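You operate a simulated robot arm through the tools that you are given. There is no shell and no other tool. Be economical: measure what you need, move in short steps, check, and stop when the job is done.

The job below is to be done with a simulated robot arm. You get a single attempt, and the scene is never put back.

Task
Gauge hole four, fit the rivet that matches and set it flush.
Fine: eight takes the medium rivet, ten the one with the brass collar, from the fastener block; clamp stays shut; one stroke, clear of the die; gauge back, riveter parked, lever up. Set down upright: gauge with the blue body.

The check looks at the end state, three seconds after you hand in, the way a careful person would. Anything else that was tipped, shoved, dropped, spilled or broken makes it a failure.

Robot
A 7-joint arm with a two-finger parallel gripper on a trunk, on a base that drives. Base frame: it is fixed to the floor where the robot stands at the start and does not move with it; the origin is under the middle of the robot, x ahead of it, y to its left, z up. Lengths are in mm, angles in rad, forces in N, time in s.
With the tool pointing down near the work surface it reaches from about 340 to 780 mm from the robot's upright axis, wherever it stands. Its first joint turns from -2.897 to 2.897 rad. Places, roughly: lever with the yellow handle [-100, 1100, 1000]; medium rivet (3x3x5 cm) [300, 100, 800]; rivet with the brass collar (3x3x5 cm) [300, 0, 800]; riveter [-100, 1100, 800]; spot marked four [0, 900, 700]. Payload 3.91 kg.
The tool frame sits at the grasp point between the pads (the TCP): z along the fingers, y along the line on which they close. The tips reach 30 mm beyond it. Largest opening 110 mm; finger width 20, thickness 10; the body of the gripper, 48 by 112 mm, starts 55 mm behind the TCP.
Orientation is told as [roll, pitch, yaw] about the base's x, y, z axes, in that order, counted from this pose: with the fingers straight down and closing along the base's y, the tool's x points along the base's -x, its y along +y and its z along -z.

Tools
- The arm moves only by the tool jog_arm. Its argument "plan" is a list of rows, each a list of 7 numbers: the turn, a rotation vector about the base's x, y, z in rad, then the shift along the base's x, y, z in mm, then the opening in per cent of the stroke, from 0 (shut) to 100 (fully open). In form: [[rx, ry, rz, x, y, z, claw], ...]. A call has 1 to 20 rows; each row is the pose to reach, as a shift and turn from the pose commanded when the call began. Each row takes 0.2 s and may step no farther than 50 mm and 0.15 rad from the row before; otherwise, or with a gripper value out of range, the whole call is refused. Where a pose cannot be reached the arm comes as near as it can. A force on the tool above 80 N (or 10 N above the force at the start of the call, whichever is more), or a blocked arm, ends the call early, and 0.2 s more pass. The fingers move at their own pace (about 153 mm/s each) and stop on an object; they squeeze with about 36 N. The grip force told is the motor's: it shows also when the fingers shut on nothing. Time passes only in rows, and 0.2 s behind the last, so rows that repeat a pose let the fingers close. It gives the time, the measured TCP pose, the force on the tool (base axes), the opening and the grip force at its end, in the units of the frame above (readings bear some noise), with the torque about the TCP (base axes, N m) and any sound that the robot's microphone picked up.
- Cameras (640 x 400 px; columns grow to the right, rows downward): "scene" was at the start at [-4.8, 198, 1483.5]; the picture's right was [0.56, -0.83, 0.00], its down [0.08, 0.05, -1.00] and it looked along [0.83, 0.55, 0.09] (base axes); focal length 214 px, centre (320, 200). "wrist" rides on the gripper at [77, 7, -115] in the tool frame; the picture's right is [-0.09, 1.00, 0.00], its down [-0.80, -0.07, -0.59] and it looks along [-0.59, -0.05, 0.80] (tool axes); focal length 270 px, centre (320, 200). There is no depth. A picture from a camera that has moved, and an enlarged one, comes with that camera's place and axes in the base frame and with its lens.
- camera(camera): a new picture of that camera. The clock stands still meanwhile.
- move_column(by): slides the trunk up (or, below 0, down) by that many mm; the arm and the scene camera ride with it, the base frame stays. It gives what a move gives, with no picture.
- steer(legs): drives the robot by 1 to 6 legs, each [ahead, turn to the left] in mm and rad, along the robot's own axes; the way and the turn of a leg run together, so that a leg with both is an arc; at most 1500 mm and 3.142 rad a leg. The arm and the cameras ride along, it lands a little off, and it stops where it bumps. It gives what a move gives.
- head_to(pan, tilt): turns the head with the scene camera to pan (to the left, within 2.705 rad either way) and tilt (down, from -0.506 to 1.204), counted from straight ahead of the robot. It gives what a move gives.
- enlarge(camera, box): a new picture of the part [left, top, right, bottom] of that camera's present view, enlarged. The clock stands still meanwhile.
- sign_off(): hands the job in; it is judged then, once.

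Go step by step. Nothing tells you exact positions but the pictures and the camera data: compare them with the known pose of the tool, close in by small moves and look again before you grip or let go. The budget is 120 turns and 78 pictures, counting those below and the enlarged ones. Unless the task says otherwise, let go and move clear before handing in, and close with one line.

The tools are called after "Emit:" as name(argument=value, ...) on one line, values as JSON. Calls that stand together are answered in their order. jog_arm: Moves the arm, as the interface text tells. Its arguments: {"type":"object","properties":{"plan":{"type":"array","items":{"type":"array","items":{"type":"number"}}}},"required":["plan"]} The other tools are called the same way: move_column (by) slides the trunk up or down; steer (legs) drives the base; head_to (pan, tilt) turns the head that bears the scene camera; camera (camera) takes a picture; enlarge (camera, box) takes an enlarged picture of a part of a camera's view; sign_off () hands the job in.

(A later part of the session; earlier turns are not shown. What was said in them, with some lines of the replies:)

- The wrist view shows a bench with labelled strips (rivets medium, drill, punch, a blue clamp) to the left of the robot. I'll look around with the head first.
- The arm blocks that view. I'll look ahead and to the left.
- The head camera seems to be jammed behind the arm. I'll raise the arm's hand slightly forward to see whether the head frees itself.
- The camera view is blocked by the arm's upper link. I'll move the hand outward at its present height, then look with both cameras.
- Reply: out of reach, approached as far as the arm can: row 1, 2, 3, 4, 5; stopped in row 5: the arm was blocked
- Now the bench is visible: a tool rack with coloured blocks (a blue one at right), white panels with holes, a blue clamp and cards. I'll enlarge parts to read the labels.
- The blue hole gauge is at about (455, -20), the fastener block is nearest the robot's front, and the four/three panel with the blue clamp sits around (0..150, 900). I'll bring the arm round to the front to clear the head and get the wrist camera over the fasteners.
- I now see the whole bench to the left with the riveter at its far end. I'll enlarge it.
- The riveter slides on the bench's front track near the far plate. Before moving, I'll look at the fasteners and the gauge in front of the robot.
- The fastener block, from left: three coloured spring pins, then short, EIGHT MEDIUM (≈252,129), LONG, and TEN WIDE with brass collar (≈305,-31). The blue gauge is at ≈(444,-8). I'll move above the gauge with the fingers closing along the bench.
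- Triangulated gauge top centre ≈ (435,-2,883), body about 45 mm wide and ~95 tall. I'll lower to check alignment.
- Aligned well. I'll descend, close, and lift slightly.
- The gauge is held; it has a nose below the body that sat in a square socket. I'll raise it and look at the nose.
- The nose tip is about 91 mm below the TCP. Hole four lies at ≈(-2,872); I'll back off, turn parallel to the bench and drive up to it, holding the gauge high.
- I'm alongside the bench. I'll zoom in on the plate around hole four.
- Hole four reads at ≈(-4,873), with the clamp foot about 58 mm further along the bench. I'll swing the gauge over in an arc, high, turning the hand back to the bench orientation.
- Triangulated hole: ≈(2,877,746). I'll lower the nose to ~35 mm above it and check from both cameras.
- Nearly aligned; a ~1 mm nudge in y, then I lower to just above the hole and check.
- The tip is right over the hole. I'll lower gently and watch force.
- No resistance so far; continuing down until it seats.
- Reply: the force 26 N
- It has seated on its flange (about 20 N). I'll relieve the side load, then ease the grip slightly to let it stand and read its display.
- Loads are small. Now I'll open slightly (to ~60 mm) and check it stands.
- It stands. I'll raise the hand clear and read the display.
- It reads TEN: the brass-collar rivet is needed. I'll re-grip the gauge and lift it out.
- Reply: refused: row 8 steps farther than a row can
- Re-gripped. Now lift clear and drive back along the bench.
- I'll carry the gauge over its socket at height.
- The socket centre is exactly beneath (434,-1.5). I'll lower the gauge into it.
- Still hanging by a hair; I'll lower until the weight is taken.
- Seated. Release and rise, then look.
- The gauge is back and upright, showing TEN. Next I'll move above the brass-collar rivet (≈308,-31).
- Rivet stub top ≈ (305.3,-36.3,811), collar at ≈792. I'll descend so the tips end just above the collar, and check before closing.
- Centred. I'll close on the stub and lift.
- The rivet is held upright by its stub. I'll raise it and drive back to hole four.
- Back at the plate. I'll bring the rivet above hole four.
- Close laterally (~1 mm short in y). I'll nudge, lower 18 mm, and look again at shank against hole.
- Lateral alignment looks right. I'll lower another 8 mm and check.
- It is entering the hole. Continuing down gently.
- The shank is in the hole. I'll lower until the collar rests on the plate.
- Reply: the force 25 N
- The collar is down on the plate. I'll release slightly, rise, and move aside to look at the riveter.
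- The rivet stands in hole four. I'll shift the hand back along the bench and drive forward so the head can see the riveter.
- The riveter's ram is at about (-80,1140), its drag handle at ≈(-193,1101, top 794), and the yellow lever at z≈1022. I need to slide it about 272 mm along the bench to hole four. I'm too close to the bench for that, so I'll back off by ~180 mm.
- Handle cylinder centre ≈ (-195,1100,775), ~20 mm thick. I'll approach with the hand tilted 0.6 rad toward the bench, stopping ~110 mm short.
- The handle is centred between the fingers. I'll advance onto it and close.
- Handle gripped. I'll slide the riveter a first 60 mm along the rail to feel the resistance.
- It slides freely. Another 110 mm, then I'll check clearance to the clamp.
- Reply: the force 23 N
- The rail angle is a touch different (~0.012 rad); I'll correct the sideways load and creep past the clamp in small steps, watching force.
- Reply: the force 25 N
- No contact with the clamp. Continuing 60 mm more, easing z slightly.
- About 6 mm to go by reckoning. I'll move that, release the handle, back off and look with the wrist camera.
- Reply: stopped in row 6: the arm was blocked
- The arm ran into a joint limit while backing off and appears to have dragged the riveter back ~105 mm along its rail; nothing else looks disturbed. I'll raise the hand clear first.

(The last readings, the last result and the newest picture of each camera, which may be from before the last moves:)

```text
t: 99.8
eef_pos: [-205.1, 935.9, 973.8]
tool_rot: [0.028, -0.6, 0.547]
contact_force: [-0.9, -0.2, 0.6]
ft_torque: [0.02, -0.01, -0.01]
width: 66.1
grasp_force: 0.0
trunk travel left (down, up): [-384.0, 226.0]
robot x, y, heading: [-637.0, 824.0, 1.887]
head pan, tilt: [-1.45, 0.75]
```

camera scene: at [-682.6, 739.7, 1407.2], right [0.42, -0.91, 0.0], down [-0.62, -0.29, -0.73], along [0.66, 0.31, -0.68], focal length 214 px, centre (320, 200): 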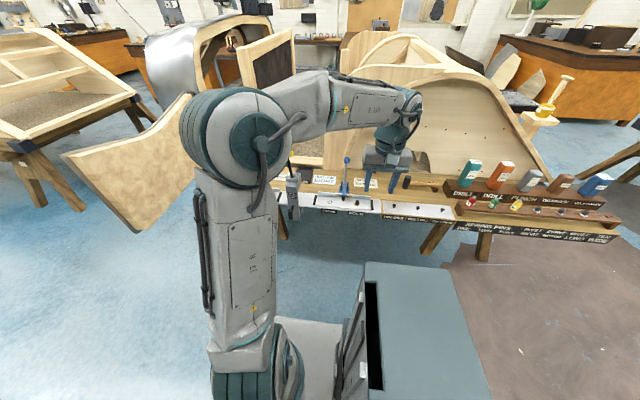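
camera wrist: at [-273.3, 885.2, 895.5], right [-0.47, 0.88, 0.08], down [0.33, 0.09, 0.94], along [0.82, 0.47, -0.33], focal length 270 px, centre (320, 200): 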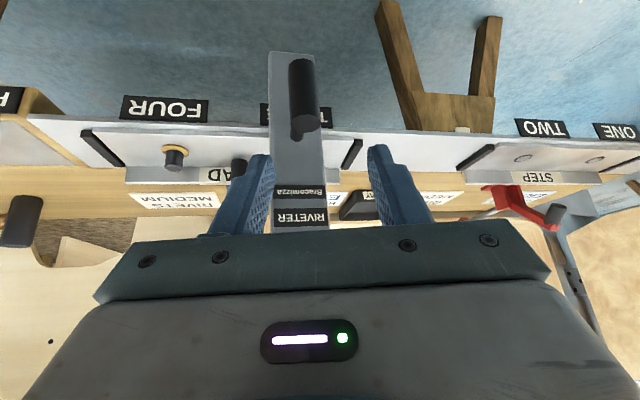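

I'll reposition the robot ~170 mm back along the bench so the arm works square to hole four.

Emit:
steer(legs=[[-170, 0]])

Emit:
jog_arm(plan=[[0, 0, -0.08, -10, 30, 0, 50], [0, 0, -0.16, -20, 60, 0, 50], [0, 0, -0.23, -30, 100, -15, 50], [0, 0, -0.23, -35, 130, -40, 50], [0, 0, -0.23, -40, 147, -80, 50], [0, 0, -0.23, -45, 160, -105, 50], [0, 0, -0.23, -45, 160, -105, 50]])

Emit:
camera(camera="wrist")

```text
t: 101.3
eef_pos: [-151.0, 773.8, 973.7]
tool_rot: [0.03, -0.602, 0.546]
contact_force: [-0.6, -0.2, 0.1]
ft_torque: [0.02, 0.01, 0.02]
width: 66.0
grasp_force: 0.1
trunk travel left (down, up): [-384.0, 226.0]
robot x, y, heading: [-583.1, 666.7, 1.888]
head pan, tilt: [-1.45, 0.75]
```

```text
t: 102.9
eef_pos: [-195.7, 934.7, 868.5]
tool_rot: [0.029, -0.601, 0.315]
contact_force: [0.7, 0.5, 0.3]
ft_torque: [-0.02, 0.0, 0.01]
width: 54.8
grasp_force: 0.1
trunk travel left (down, up): [-384.0, 226.0]
robot x, y, heading: [-586.8, 661.7, 1.885]
head pan, tilt: [-1.45, 0.75]
```

```text
8 pictures are left
camera wrist: at [-318.3, 897.2, 920.3], right [-0.26, 0.96, 0.07], down [0.34, 0.02, 0.94], along [0.91, 0.27, -0.33], focal length 270 px, centre (320, 200)
```

wrist: 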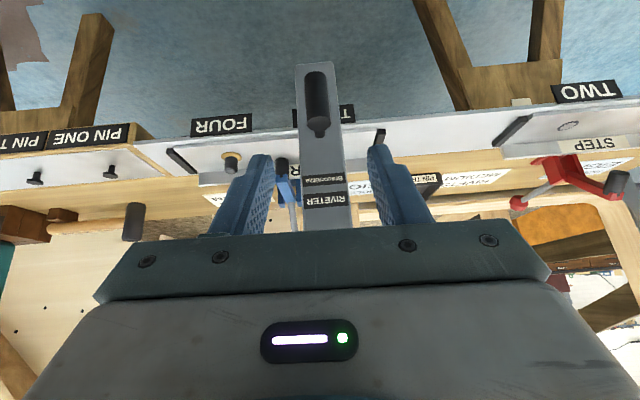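

Handle now at ≈(-147,952,775). I'll grip it again.

Emit:
jog_arm(plan=[[0, 0, 0, 16, 6, -31, 50], [0, 0, 0, 32, 11, -62, 50], [0, 0, 0, 48.5, 17, -92.5, 50], [0, 0, 0, 48.5, 17, -92.5, 50], [0, 0, 0, 48.5, 17, -92.5, 25], [0, 0, 0, 48.5, 17, -92.5, 10], [0, 0, 0, 48.5, 17, -92.5, 0], [0, 0, 0, 48.5, 17, -92.5, 0]])

Emit:
jog_arm(plan=[[0, 0, 0, 1.8, -5.7, 0, 0], [0, 0, 0, 4.8, -15.2, 0, 0], [0, 0, 0, 9.4, -29.5, 0, 0], [0, 0, 0, 14, -43.8, 0, 0], [0, 0, 0, 18.2, -57.2, 0, 0], [0, 0, 0, 18.2, -57.2, 0, 0]])

```text
t: 104.7
eef_pos: [-146.9, 951.1, 776.2]
tool_rot: [0.027, -0.6, 0.318]
contact_force: [3.7, 3.2, -4.0]
ft_torque: [-1.32, -1.58, 0.24]
width: 20.3
grasp_force: 44.9
trunk travel left (down, up): [-384.0, 226.0]
robot x, y, heading: [-587.2, 659.6, 1.894]
head pan, tilt: [-1.45, 0.75]
```

```text
t: 106.1
eef_pos: [-128.1, 893.4, 775.2]
tool_rot: [0.029, -0.601, 0.314]
contact_force: [8.6, 0.9, -6.1]
ft_torque: [-1.55, -0.75, 0.0]
width: 20.6
grasp_force: 45.0
trunk travel left (down, up): [-384.0, 226.0]
robot x, y, heading: [-584.2, 666.9, 1.886]
head pan, tilt: [-1.45, 0.75]
```

Emit:
jog_arm(plan=[[0, 0, 0, 4.5, -14.3, 0, 0], [0, 0, 0, 9, -28.6, 0, 0], [0, 0, 0, 13, -41, 0, 0], [0, 0, 0, 15.7, -49.3, 0, 0], [0, 0, 0, 15.7, -49.3, 0, 0]])

Emit:
enlarge(camera="scene", box=[272, 140, 384, 224])

```text
t: 107.3
eef_pos: [-113.0, 843.3, 776.3]
tool_rot: [0.029, -0.602, 0.317]
contact_force: [7.9, 2.4, -7.5]
ft_torque: [-1.43, -0.91, -0.02]
width: 20.3
grasp_force: 44.7
trunk travel left (down, up): [-384.0, 226.0]
robot x, y, heading: [-583.0, 658.8, 1.886]
head pan, tilt: [-1.45, 0.75]
```

```text
4.76 times, centred on (328, 182) of scene
camera zoom: at [-627.5, 578.2, 1407.2], right [0.42, -0.91, 0.0], down [-0.62, -0.29, -0.73], along [0.66, 0.31, -0.68], focal length 1021 px, centre (282, 286)
```

zoom: 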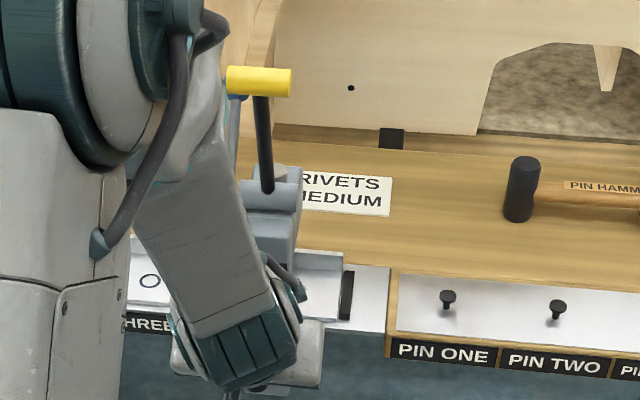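

The riveter is now over hole four to within a couple of mm; cross-checking says ~1.5 mm further. I'll nudge, release, and back off in small steps along the hand's axis.

Emit:
jog_arm(plan=[[0, 0, 0, 0.5, -1.5, 0, 0], [0, 0, 0, 0.5, -1.5, 0, 0], [0, 0, 0, 0.5, -1.5, 0, 30], [0, 0, 0, 0.5, -1.5, 0, 45], [0, 0, 0, 0.5, -1.5, 0, 45], [0, 0, 0, -5, -3, 9, 45], [0, 0, 0, -10, -5, 17, 45], [0, 0, 0, -21, -8.5, 33, 45]])

```text
t: 109.1
eef_pos: [-135.3, 835.6, 809.7]
tool_rot: [0.029, -0.601, 0.318]
contact_force: [0.8, -0.5, -0.2]
ft_torque: [0.0, -0.02, 0.0]
width: 49.6
grasp_force: 0.1
trunk travel left (down, up): [-384.0, 226.0]
robot x, y, heading: [-587.5, 665.3, 1.886]
head pan, tilt: [-1.45, 0.75]
```

Clear of the handle. Now I'll untilt the hand while retreating and rising.

Emit:
jog_arm(plan=[[-0.03, 0.09, 0, -14, -4, 25, 45], [-0.06, 0.18, 0, -28, -9, 55, 45], [-0.09, 0.27, 0, -42, -13, 90, 45], [-0.12, 0.36, 0, -56, -17, 130, 45], [-0.15, 0.45, 0, -61, -19, 175, 45], [-0.18, 0.54, 0, -61, -19, 220, 45], [-0.205, 0.57, 0, -61, -19, 260, 45], [-0.205, 0.57, 0, -61, -19, 295, 45]])

```text
t: 110.9
eef_pos: [-196.7, 818.4, 1104.4]
tool_rot: [0.015, 0.005, 0.32]
contact_force: [-0.2, -1.3, 0.4]
ft_torque: [0.02, 0.02, 0.01]
width: 49.5
grasp_force: 0.0
trunk travel left (down, up): [-384.0, 226.0]
robot x, y, heading: [-586.8, 663.8, 1.886]
head pan, tilt: [-1.45, 0.75]
```

Now turn the hand so the fingers close across the lever bar, and move above it, offset 18 mm from the rod.

Emit:
jog_arm(plan=[[0, 0, -0.145, 0, 0, 0, 45], [0, 0, -0.29, 0, 0, 0, 45], [0, 0, -0.435, 0, 0, 0, 45], [0, 0, -0.58, 10, 5, 0, 45], [0, 0, -0.725, 25, 11, 0, 45], [0, 0, -0.87, 40, 18, 0, 45], [0, 0, -1.015, 55, 25, 0, 45], [0, 0, -1.16, 72, 33, 0, 45], [0, 0, -1.305, 90, 41, 0, 45], [0, 0, -1.45, 108, 49, 0, 45], [0, 0, -1.58, 128, 58, 0, 45], [0, 0, -1.58, 128, 58, 0, 45]])

Emit:
camera(camera="wrist")

```text
t: 113.5
eef_pos: [-67.6, 874.9, 1103.8]
tool_rot: [0.013, 0.005, -1.26]
contact_force: [0.1, -0.1, -0.3]
ft_torque: [0.04, 0.0, -0.02]
width: 49.4
grasp_force: 0.1
trunk travel left (down, up): [-384.0, 226.0]
robot x, y, heading: [-579.2, 663.3, 1.886]
head pan, tilt: [-1.45, 0.75]
```

```text
6 pictures are left
camera wrist: at [-84.4, 948.2, 1219.9], right [0.98, 0.22, 0.01], down [0.17, -0.79, 0.59], along [0.14, -0.57, -0.81], focal length 270 px, centre (320, 200)
```

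wrist: 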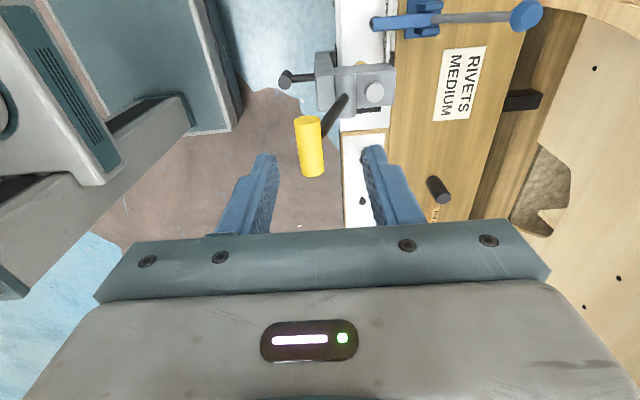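

The yellow bar's centre is at ≈(-69,857,1020), about 47 mm long and 22 mm thick. I'll lower onto its near end and grip.

Emit:
jog_arm(plan=[[0, 0, 0, -6.4, -1.8, -20, 45], [0, 0, 0, -6.4, -1.8, -45, 45], [0, 0, 0, -6.4, -1.8, -69, 45], [0, 0, 0, -6.4, -1.8, -69, 45], [0, 0, 0, -6.4, -1.8, -69, 25], [0, 0, 0, -6.4, -1.8, -69, 10], [0, 0, 0, -6.4, -1.8, -69, 0], [0, 0, 0, -6.4, -1.8, -69, 0]])

```text
t: 115.3
eef_pos: [-75.1, 873.5, 1034.5]
tool_rot: [0.013, 0.005, -1.259]
contact_force: [0.1, -0.3, -1.8]
ft_torque: [0.01, 0.03, -0.08]
width: 19.4
grasp_force: 45.1
trunk travel left (down, up): [-384.0, 226.0]
robot x, y, heading: [-583.9, 662.4, 1.893]
head pan, tilt: [-1.45, 0.75]
```

Gripped the bar. I'll start the stroke with a small arc to feel the pivot.

Emit:
jog_arm(plan=[[0, 0, 0, -7.8, -2.5, -3.7, 0], [0, 0, 0, -15.6, -5, -8, 0], [0, 0, 0, -23.4, -7.5, -13.1, 0], [0, 0, 0, -23.4, -7.5, -13.1, 0]])

```text
t: 116.3
eef_pos: [-97.1, 865.9, 1023.6]
tool_rot: [0.015, 0.005, -1.258]
contact_force: [-0.5, -0.4, 4.8]
ft_torque: [0.29, -0.11, -0.1]
width: 19.2
grasp_force: 45.0
trunk travel left (down, up): [-384.0, 226.0]
robot x, y, heading: [-582.9, 662.8, 1.889]
head pan, tilt: [-1.45, 0.75]
```

Emit:
jog_arm(plan=[[0, 0, 0, -10.8, -3.4, -7.9, 0], [0, 0, 0, -21.5, -6.8, -16.4, 0], [0, 0, 0, -31, -9.8, -26, 0], [0, 0, 0, -40, -12.7, -36.5, 0], [0, 0, 0, -40, -12.7, -36.5, 0]])

```text
t: 117.5
eef_pos: [-138.7, 854.3, 985.2]
tool_rot: [0.013, 0.007, -1.258]
contact_force: [-5.2, -1.0, 4.9]
ft_torque: [0.1, -0.05, -0.08]
width: 19.3
grasp_force: 45.4
trunk travel left (down, up): [-384.0, 226.0]
robot x, y, heading: [-586.6, 660.2, 1.892]
head pan, tilt: [-1.45, 0.75]
```

The fit gives a pivot radius of ~145 mm, lever at ~53°. Continuing the stroke.

Emit:
jog_arm(plan=[[0, 0, 0, -6.4, -2, -10.2, 0], [0, 0, 0, -12.4, -3.9, -21, 0], [0, 0, 0, -17.2, -5.5, -32.5, 0], [0, 0, 0, -21.3, -6.8, -44.4, 0], [0, 0, 0, -21.3, -6.8, -44.4, 0]])

```text
t: 118.7
eef_pos: [-160.2, 846.0, 941.0]
tool_rot: [0.012, 0.004, -1.259]
contact_force: [-13.3, -3.5, 7.0]
ft_torque: [-0.22, -0.21, -0.2]
width: 19.2
grasp_force: 44.6
trunk travel left (down, up): [-384.0, 226.0]
robot x, y, heading: [-586.0, 662.3, 1.892]
head pan, tilt: [-1.45, 0.75]
```

Emit:
jog_arm(plan=[[0, 0, 0, -3.8, -1.2, -12.2, 0], [0, 0, 0, -6, -1.9, -24.6, 0], [0, 0, 0, -7.2, -2.3, -37, 0], [0, 0, 0, -7.2, -2.3, -49, 0], [0, 0, 0, -7.2, -2.3, -49, 0]])

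```text
t: 119.9
eef_pos: [-168.1, 843.3, 895.2]
tool_rot: [0.02, 0.005, -1.26]
contact_force: [-18.7, -6.1, 35.5]
ft_torque: [0.0, 0.02, -0.12]
width: 18.9
grasp_force: 45.1
trunk travel left (down, up): [-384.0, 226.0]
robot x, y, heading: [-584.2, 660.3, 1.887]
head pan, tilt: [-1.45, 0.75]
```

Resistance is building at about horizontal; I'll press further to complete the stroke.

Emit:
jog_arm(plan=[[0, 0, 0, -1, 0, -4, 0], [0, 0, 0, -1, 0, -8, 0], [0, 0, 0, -1, 0, -12, 0], [0, 0, 0, -1, 0, -12, 0]])

Emit:
camera(camera="wrist")

```text
t: 120.9
eef_pos: [-168.7, 844.7, 882.5]
tool_rot: [0.019, 0.005, -1.259]
contact_force: [-3.7, -1.1, 37.2]
ft_torque: [-0.14, -0.12, -0.09]
width: 19.0
grasp_force: 45.0
trunk travel left (down, up): [-384.0, 226.0]
robot x, y, heading: [-585.5, 663.8, 1.891]
head pan, tilt: [-1.45, 0.75]
```

```text
5 pictures are left
camera wrist: at [-186.2, 917.0, 997.5], right [0.97, 0.22, 0.02], down [0.17, -0.79, 0.59], along [0.15, -0.57, -0.81], focal length 270 px, centre (320, 200)
```

wrist: 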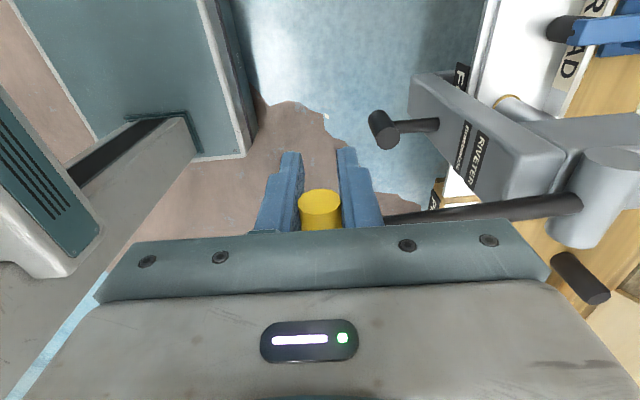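

The lever is horizontal and still moving; the rivet collar is right under the head. I'll keep pressing to the stop.

Emit:
jog_arm(plan=[[0, 0, 0, 1, 0, -5, 0], [0, 0, 0, 2, 0.6, -10, 0], [0, 0, 0, 3.5, 1, -15, 0], [0, 0, 0, 5, 1.5, -20, 0], [0, 0, 0, 5, 1.5, -20, 0]])

```text
t: 122.1
eef_pos: [-166.6, 843.2, 861.6]
tool_rot: [0.013, 0.005, -1.258]
contact_force: [-38.4, -11.6, 29.9]
ft_torque: [-0.04, -1.41, -0.15]
width: 19.0
grasp_force: 44.9
trunk travel left (down, up): [-384.0, 226.0]
robot x, y, heading: [-586.4, 659.9, 1.888]
head pan, tilt: [-1.45, 0.75]
```

Emit:
jog_arm(plan=[[0, 0, 0, -3, -1, -3, 0], [0, 0, 0, -2.5, -0.8, -8, 0], [0, 0, 0, -1.5, -0.5, -13, 0], [0, 0, 0, -0.5, -0.2, -18, 0], [0, 0, 0, -0.5, -0.2, -18, 0]])

```text
t: 123.2
eef_pos: [-167.1, 843.6, 853.3]
tool_rot: [0.035, 0.009, -1.259]
contact_force: [-33.4, -10.0, 46.8]
ft_torque: [0.95, -1.2, -0.25]
width: 19.2
grasp_force: 44.8
trunk travel left (down, up): [-384.0, 226.0]
robot x, y, heading: [-586.3, 662.3, 1.888]
head pan, tilt: [-1.45, 0.75]
stopped in row 5: the force on the tool passed its limit (the readings are from after the stop); the commanded pose is now the measured one
```

The lever hit a firm stop at ~108°. I'll look at the ram and rivet.

Emit:
enlarge(camera="wrist", box=[240, 20, 640, 270])

```text
1.60 times, centred on (440, 145) of wrist
camera zoom: at [-186.5, 915.9, 969.7], right [0.97, 0.22, 0.03], down [0.16, -0.8, 0.58], along [0.16, -0.56, -0.81], focal length 432 px, centre (128, 288)
```

zoom: 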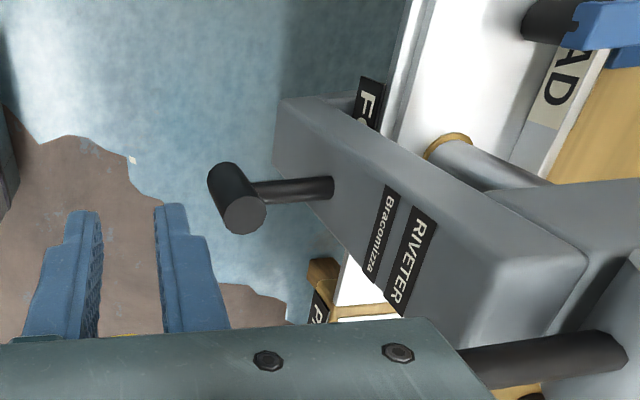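

The ram is fully down with the collar showing around it. One full stroke done; now I'll raise the lever back along its arc.

Emit:
jog_arm(plan=[[0, 0, 0, -1, -0.3, 10, 0], [0, 0, 0, -1.4, -0.5, 20, 0], [0, 0, 0, -1.2, -0.4, 32, 0], [0, 0, 0, -0.8, -0.2, 44.2, 0], [0, 0, 0, 0.3, 0.1, 57.5, 0], [0, 0, 0, 1.6, 0.5, 70.7, 0], [0, 0, 0, 4.8, 1.5, 83, 0], [0, 0, 0, 8.4, 2.7, 95.3, 0]])

```text
t: 125.0
eef_pos: [-138.4, 853.6, 937.0]
tool_rot: [0.013, 0.004, -1.257]
contact_force: [29.4, 11.0, -30.2]
ft_torque: [-0.82, 1.16, -0.09]
width: 19.1
grasp_force: 45.0
trunk travel left (down, up): [-384.0, 226.0]
robot x, y, heading: [-587.3, 662.4, 1.888]
head pan, tilt: [-1.45, 0.75]
```

The bar had slipped up within the fingers, so the lever is already at ~53°. I'll continue raising along the corrected arc.

Emit:
jog_arm(plan=[[0, 0, 0, 20.5, 6.5, -11.6, 0], [0, 0, 0, 27, 8.6, -4, 0], [0, 0, 0, 33.4, 10.6, 4.3, 0], [0, 0, 0, 42.5, 13.5, 12.5, 0], [0, 0, 0, 51.7, 16.5, 20.4, 0], [0, 0, 0, 51.7, 16.5, 20.4, 0]])

```text
t: 126.5
eef_pos: [-99.6, 864.5, 962.7]
tool_rot: [0.027, 0.004, -1.256]
contact_force: [-17.5, -4.9, 29.2]
ft_torque: [-0.58, -0.86, -0.82]
width: 18.7
grasp_force: 44.8
trunk travel left (down, up): [-384.0, 226.0]
robot x, y, heading: [-587.0, 664.8, 1.888]
head pan, tilt: [-1.45, 0.75]
```

Emit:
jog_arm(plan=[[0, 0, 0, 10, 3.2, 5, 0], [0, 0, 0, 20, 6.4, 11, 0], [0, 0, 0, 28, 8.9, 15, 0], [0, 0, 0, 28, 8.9, 15, 0]])

```text
t: 127.5
eef_pos: [-69.8, 875.1, 976.4]
tool_rot: [0.024, 0.005, -1.256]
contact_force: [-5.9, -1.0, 14.7]
ft_torque: [-0.3, -0.24, -0.12]
width: 19.1
grasp_force: 45.7
trunk travel left (down, up): [-384.0, 226.0]
robot x, y, heading: [-584.0, 664.0, 1.892]
head pan, tilt: [-1.45, 0.75]
```

Lever is back at its starting position. I'll release and rise.

Emit:
jog_arm(plan=[[0, 0, 0, -2, -0.6, 0, 20], [0, 0, 0, -2, -0.6, 0, 30], [0, 0, 0, -2, -0.6, 0, 45], [0, 0, 0, -2, -0.6, 0, 45], [0, 0, 0, -2, -0.6, 20, 45], [0, 0, 0, -2, -0.6, 60, 45], [0, 0, 0, -2, -0.6, 105, 45], [0, 0, 0, -2, -0.6, 145, 45]])

Emit:
camera(camera="wrist")

```text
t: 129.2
eef_pos: [-69.7, 875.3, 1120.4]
tool_rot: [0.021, 0.005, -1.256]
contact_force: [-0.6, -1.3, -0.1]
ft_torque: [0.01, 0.02, -0.02]
width: 49.3
grasp_force: 0.1
trunk travel left (down, up): [-384.0, 226.0]
robot x, y, heading: [-583.3, 661.3, 1.887]
head pan, tilt: [-1.45, 0.75]
```

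```text
3 pictures are left
camera wrist: at [-88.6, 947.5, 1236.8], right [0.97, 0.22, 0.02], down [0.17, -0.79, 0.59], along [0.15, -0.57, -0.81], focal length 270 px, centre (320, 200)
```

wrist: 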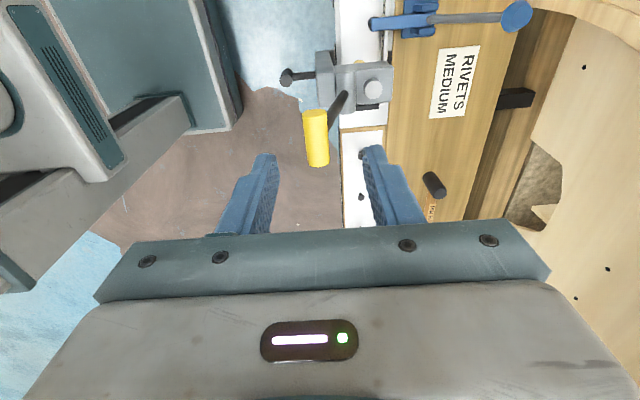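

Lever is up. Now to park the riveter: I'll retrace my path to the drag handle, first back and turning.

Emit:
jog_arm(plan=[[0, 0, 0, -20, -9, 0, 45], [0, 0, 0.145, -38, -17, 0, 45], [0, 0, 0.29, -56, -25, 0, 45], [0, 0, 0.435, -73, -33, 0, 45], [0, 0, 0.58, -87, -39, 0, 45], [0, 0, 0.725, -102, -46, -5, 45], [0, 0, 0.87, -117, -52, -10, 45], [0, 0, 1.015, -127, -57, -16, 45], [0, 0, 1.16, -127, -57, -16, 45], [0, 0, 1.305, -127, -57, -16, 45], [0, 0, 1.45, -127, -57, -16, 45], [0, 0, 1.575, -127, -57, -16, 45], [0, 0, 1.575, -127, -57, -16, 45]])

Emit:
jog_arm(plan=[[0.015, -0.05, 0, 0, 0, -35, 45], [0.035, -0.12, 0, 0, 0, -75, 45], [0.06, -0.21, 0, 0, 0, -120, 45], [0.09, -0.3, 0, 5, 2, -165, 45], [0.12, -0.39, 0, 19, 6, -205, 45], [0.15, -0.48, 0, 33, 10, -240, 45], [0.18, -0.56, 0, 47, 14, -270, 45], [0.185, -0.575, 0, 61, 18, -295, 45], [0.185, -0.575, 0, 61, 18, -295, 45]])

Emit:
camera(camera="wrist")

```text
t: 132.1
eef_pos: [-196.9, 818.7, 1104.7]
tool_rot: [0.023, 0.005, 0.32]
contact_force: [0.5, -0.1, -0.1]
ft_torque: [0.01, -0.01, -0.02]
width: 49.7
grasp_force: 0.0
trunk travel left (down, up): [-384.0, 226.0]
robot x, y, heading: [-586.7, 660.0, 1.889]
head pan, tilt: [-1.45, 0.75]
```

```text
t: 134.1
eef_pos: [-143.9, 842.4, 805.3]
tool_rot: [0.029, -0.585, 0.328]
contact_force: [-38.1, 18.5, -27.2]
ft_torque: [0.74, 1.42, -0.02]
width: 35.3
grasp_force: 0.1
out of reach, approached as far as the arm can: row 7
trunk travel left (down, up): [-384.0, 226.0]
robot x, y, heading: [-587.2, 662.4, 1.895]
head pan, tilt: [-1.45, 0.75]
```

```text
2 pictures are left
camera wrist: at [-266.3, 803.7, 858.5], right [-0.27, 0.96, 0.07], down [0.35, 0.03, 0.94], along [0.9, 0.27, -0.35], focal length 270 px, centre (320, 200)
```

wrist: 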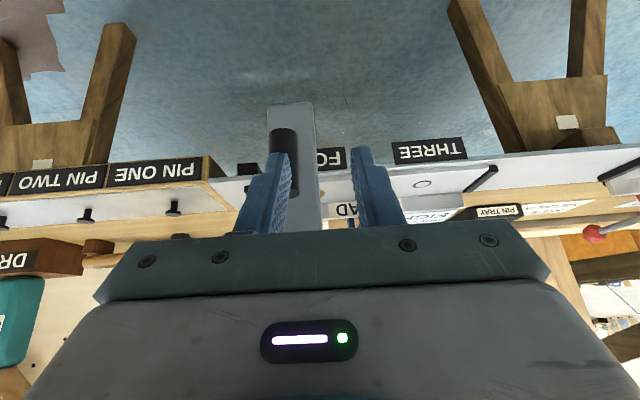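

On the way in the arm hit a reach limit and a finger bumped the handle, nudging the riveter ~15 mm further along its rail (it has to be moved back anyway). I'll back off with less tilt.

Emit:
jog_arm(plan=[[0, 0, 0, -8, -3, 14, 45], [-0.03, 0.08, 0, -16, -6, 30, 45], [-0.055, 0.16, 0, -24, -9, 50, 45], [-0.08, 0.24, 0, -30, -10, 75, 45], [-0.08, 0.24, 0, -30, -10, 75, 45]])

```text
t: 135.2
eef_pos: [-166.8, 825.2, 885.8]
tool_rot: [0.018, -0.347, 0.321]
contact_force: [-0.4, 0.4, -0.4]
ft_torque: [0.05, -0.04, 0.01]
width: 49.5
grasp_force: 0.0
trunk travel left (down, up): [-384.0, 226.0]
robot x, y, heading: [-583.7, 664.2, 1.892]
head pan, tilt: [-1.45, 0.75]
```

I'll straddle the handle with the fingers wide open, going straight in at the smaller tilt, then close.

Emit:
jog_arm(plan=[[0, 0, 0, 12, -4, -3, 100], [0, 0, 0, 24, -8, -6, 100], [0, 0, 0, 24, -8, -6, 100], [0, 0, 0, 35, -4.5, -38, 100], [0, 0, 0, 47, -1, -72, 100], [0, 0, 0, 59.5, 3.3, -109, 100], [0, 0, 0, 59.5, 3.3, -109, 100]])

```text
t: 136.8
eef_pos: [-106.9, 828.7, 775.5]
tool_rot: [0.018, -0.345, 0.319]
contact_force: [0.5, -0.3, 0.3]
ft_torque: [-0.03, 0.03, 0.05]
width: 110.0
grasp_force: 0.0
trunk travel left (down, up): [-384.0, 226.0]
robot x, y, heading: [-587.5, 662.0, 1.888]
head pan, tilt: [-1.45, 0.75]
```

Reached without contact. Now close on the handle.

Emit:
jog_arm(plan=[[0, 0, 0, 0, 0, 0, 60], [0, 0, 0, 0, 0, 0, 35], [0, 0, 0, 0, 0, 0, 15], [0, 0, 0, 0, 0, 0, 0], [0, 0, 0, 0, 0, 0, 0]])

```text
t: 138.1
eef_pos: [-108.6, 830.5, 774.2]
tool_rot: [0.019, -0.346, 0.322]
contact_force: [-3.4, 6.1, -0.9]
ft_torque: [-1.83, -0.81, 0.17]
width: 19.6
grasp_force: 45.0
trunk travel left (down, up): [-384.0, 226.0]
robot x, y, heading: [-583.4, 657.6, 1.888]
head pan, tilt: [-1.45, 0.75]
```

Handle gripped. Sliding the riveter back toward its parking place.

Emit:
jog_arm(plan=[[0, 0, 0, -2, 5, 0, 0], [0, 0, 0, -5, 15, 0, 0], [0, 0, 0, -9.5, 29.5, 0, 0], [0, 0, 0, -14, 44, 0, 0], [0, 0, 0, -18.5, 58.5, 0, 0], [0, 0, 0, -23, 73, 0, 0], [0, 0, 0, -27.5, 87.5, 0, 0], [0, 0, 0, -32, 102, 0, 0], [0, 0, 0, -37, 117, 0, 0], [0, 0, 0, -41.5, 132, 0, 0], [0, 0, 0, -41.5, 132, 0, 0]])

```text
t: 140.4
eef_pos: [-150.6, 961.2, 776.0]
tool_rot: [0.017, -0.343, 0.323]
contact_force: [-7.8, -0.2, -11.0]
ft_torque: [-1.92, -0.31, -0.02]
width: 19.8
grasp_force: 45.2
trunk travel left (down, up): [-384.0, 226.0]
robot x, y, heading: [-586.7, 661.0, 1.893]
head pan, tilt: [-1.45, 0.75]
```

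Emit:
jog_arm(plan=[[0, 0, 0, -4.5, 14, -0.5, 0], [0, 0, 0, -9, 29, -0.5, 0], [0, 0, 0, -13.7, 44, -0.5, 0], [0, 0, 0, -18.3, 59, -0.5, 0], [0, 0, 0, -23, 74, -0.5, 0], [0, 0, 0, -27.5, 89, -0.5, 0], [0, 0, 0, -32, 104, -0.5, 0], [0, 0, 0, -37, 119, -0.5, 0], [0, 0, 0, -42, 133, -0.5, 0], [0, 0, 0, -43.3, 138, -0.5, 0], [0, 0, 0, -43.3, 138, -0.5, 0]])

```text
t: 142.8
eef_pos: [-193.9, 1101.3, 774.7]
tool_rot: [0.018, -0.343, 0.323]
contact_force: [-19.9, -3.7, -5.7]
ft_torque: [-2.02, 0.02, -0.02]
width: 19.9
grasp_force: 44.7
trunk travel left (down, up): [-384.0, 226.0]
robot x, y, heading: [-586.4, 661.8, 1.892]
head pan, tilt: [-1.45, 0.75]
```

Parked to within 2 mm; small trim, then release and back off in small steps.

Emit:
jog_arm(plan=[[0, 0, 0, -0.7, -2, 0, 0], [0, 0, 0, -0.7, -2, 0, 0], [0, 0, 0, -0.7, -2, 0, 25], [0, 0, 0, -0.7, -2, 0, 40], [0, 0, 0, -0.7, -2, 0, 40], [0, 0, 0, -4, -3, 10, 40], [0, 0, 0, -7.5, -4, 20, 40], [0, 0, 0, -11, -5.3, 30, 40]])

Emit:
jog_arm(plan=[[0, 0, 0, -8, -2.5, 24, 40], [0, 0, 0, -20, -7, 55, 40], [0, 0, 0, -40, -14, 90, 40], [0, 0, 0, -60, -20, 130, 40], [0, 0, 0, -75, -25, 175, 40]])

```text
t: 144.7
eef_pos: [-201.9, 1095.1, 805.2]
tool_rot: [0.018, -0.344, 0.319]
contact_force: [-1.0, -0.5, -0.5]
ft_torque: [-0.02, -0.01, -0.01]
width: 44.1
grasp_force: 0.0
trunk travel left (down, up): [-384.0, 226.0]
robot x, y, heading: [-587.4, 662.0, 1.888]
head pan, tilt: [-1.45, 0.75]
```

```text
t: 145.8
eef_pos: [-278.8, 1069.8, 978.8]
tool_rot: [0.018, -0.346, 0.32]
contact_force: [-0.5, -0.2, 0.7]
ft_torque: [0.02, -0.01, 0.02]
width: 44.1
grasp_force: 0.2
trunk travel left (down, up): [-384.0, 226.0]
robot x, y, heading: [-584.1, 663.2, 1.891]
head pan, tilt: [-1.45, 0.75]
```

I'll check the rivet and surroundings.

Emit:
enlarge(camera="scene", box=[270, 165, 366, 225])

```text
6.67 times, centred on (318, 195) of scene
camera zoom: at [-630.6, 577.0, 1407.1], right [0.43, -0.91, 0.0], down [-0.62, -0.29, -0.73], along [0.66, 0.31, -0.68], focal length 1430 px, centre (333, 233)
```

zoom: 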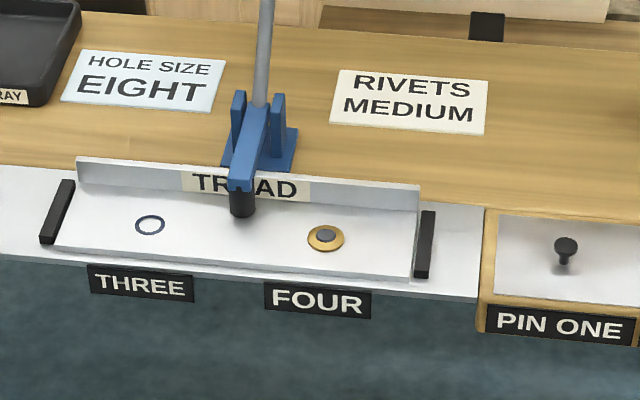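

The rivet is flush in hole four and the clamp is still shut. A last look at the riveter.

Emit:
camera(camera="wrist")

```text
0 pictures are left
camera wrist: at [-384.4, 1037.6, 1061.7], right [-0.24, 0.97, 0.05], down [0.55, 0.1, 0.83], along [0.8, 0.22, -0.56], focal length 270 px, centre (320, 200)
```

wrist: 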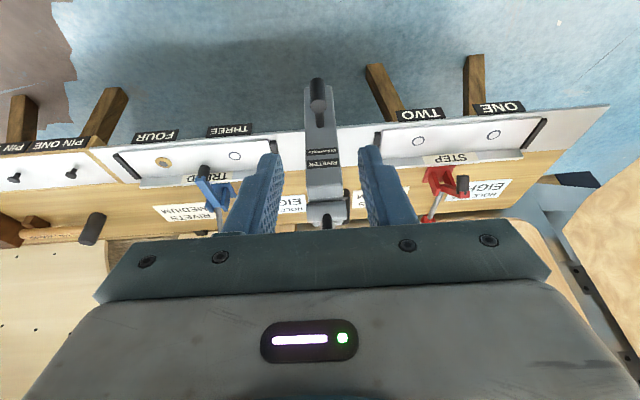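

The riveter stands parked between the plates, the lever is up, and the hand is clear. Handing in.

Emit:
sign_off()

```text
The job is handed in.
```

Hole four gauged at ten, so I fitted the brass-collar rivet and set it flush with one stroke of the lever. The gauge is back upright in its socket, the riveter is parked within about 2 mm of where it started, the lever is up and the clamp stayed shut. Twice the arm hit a limit and pushed the riveter along its rail: about 105 mm before the stroke and about 15 mm after it. Both times I slid it back, and nothing else looked disturbed.
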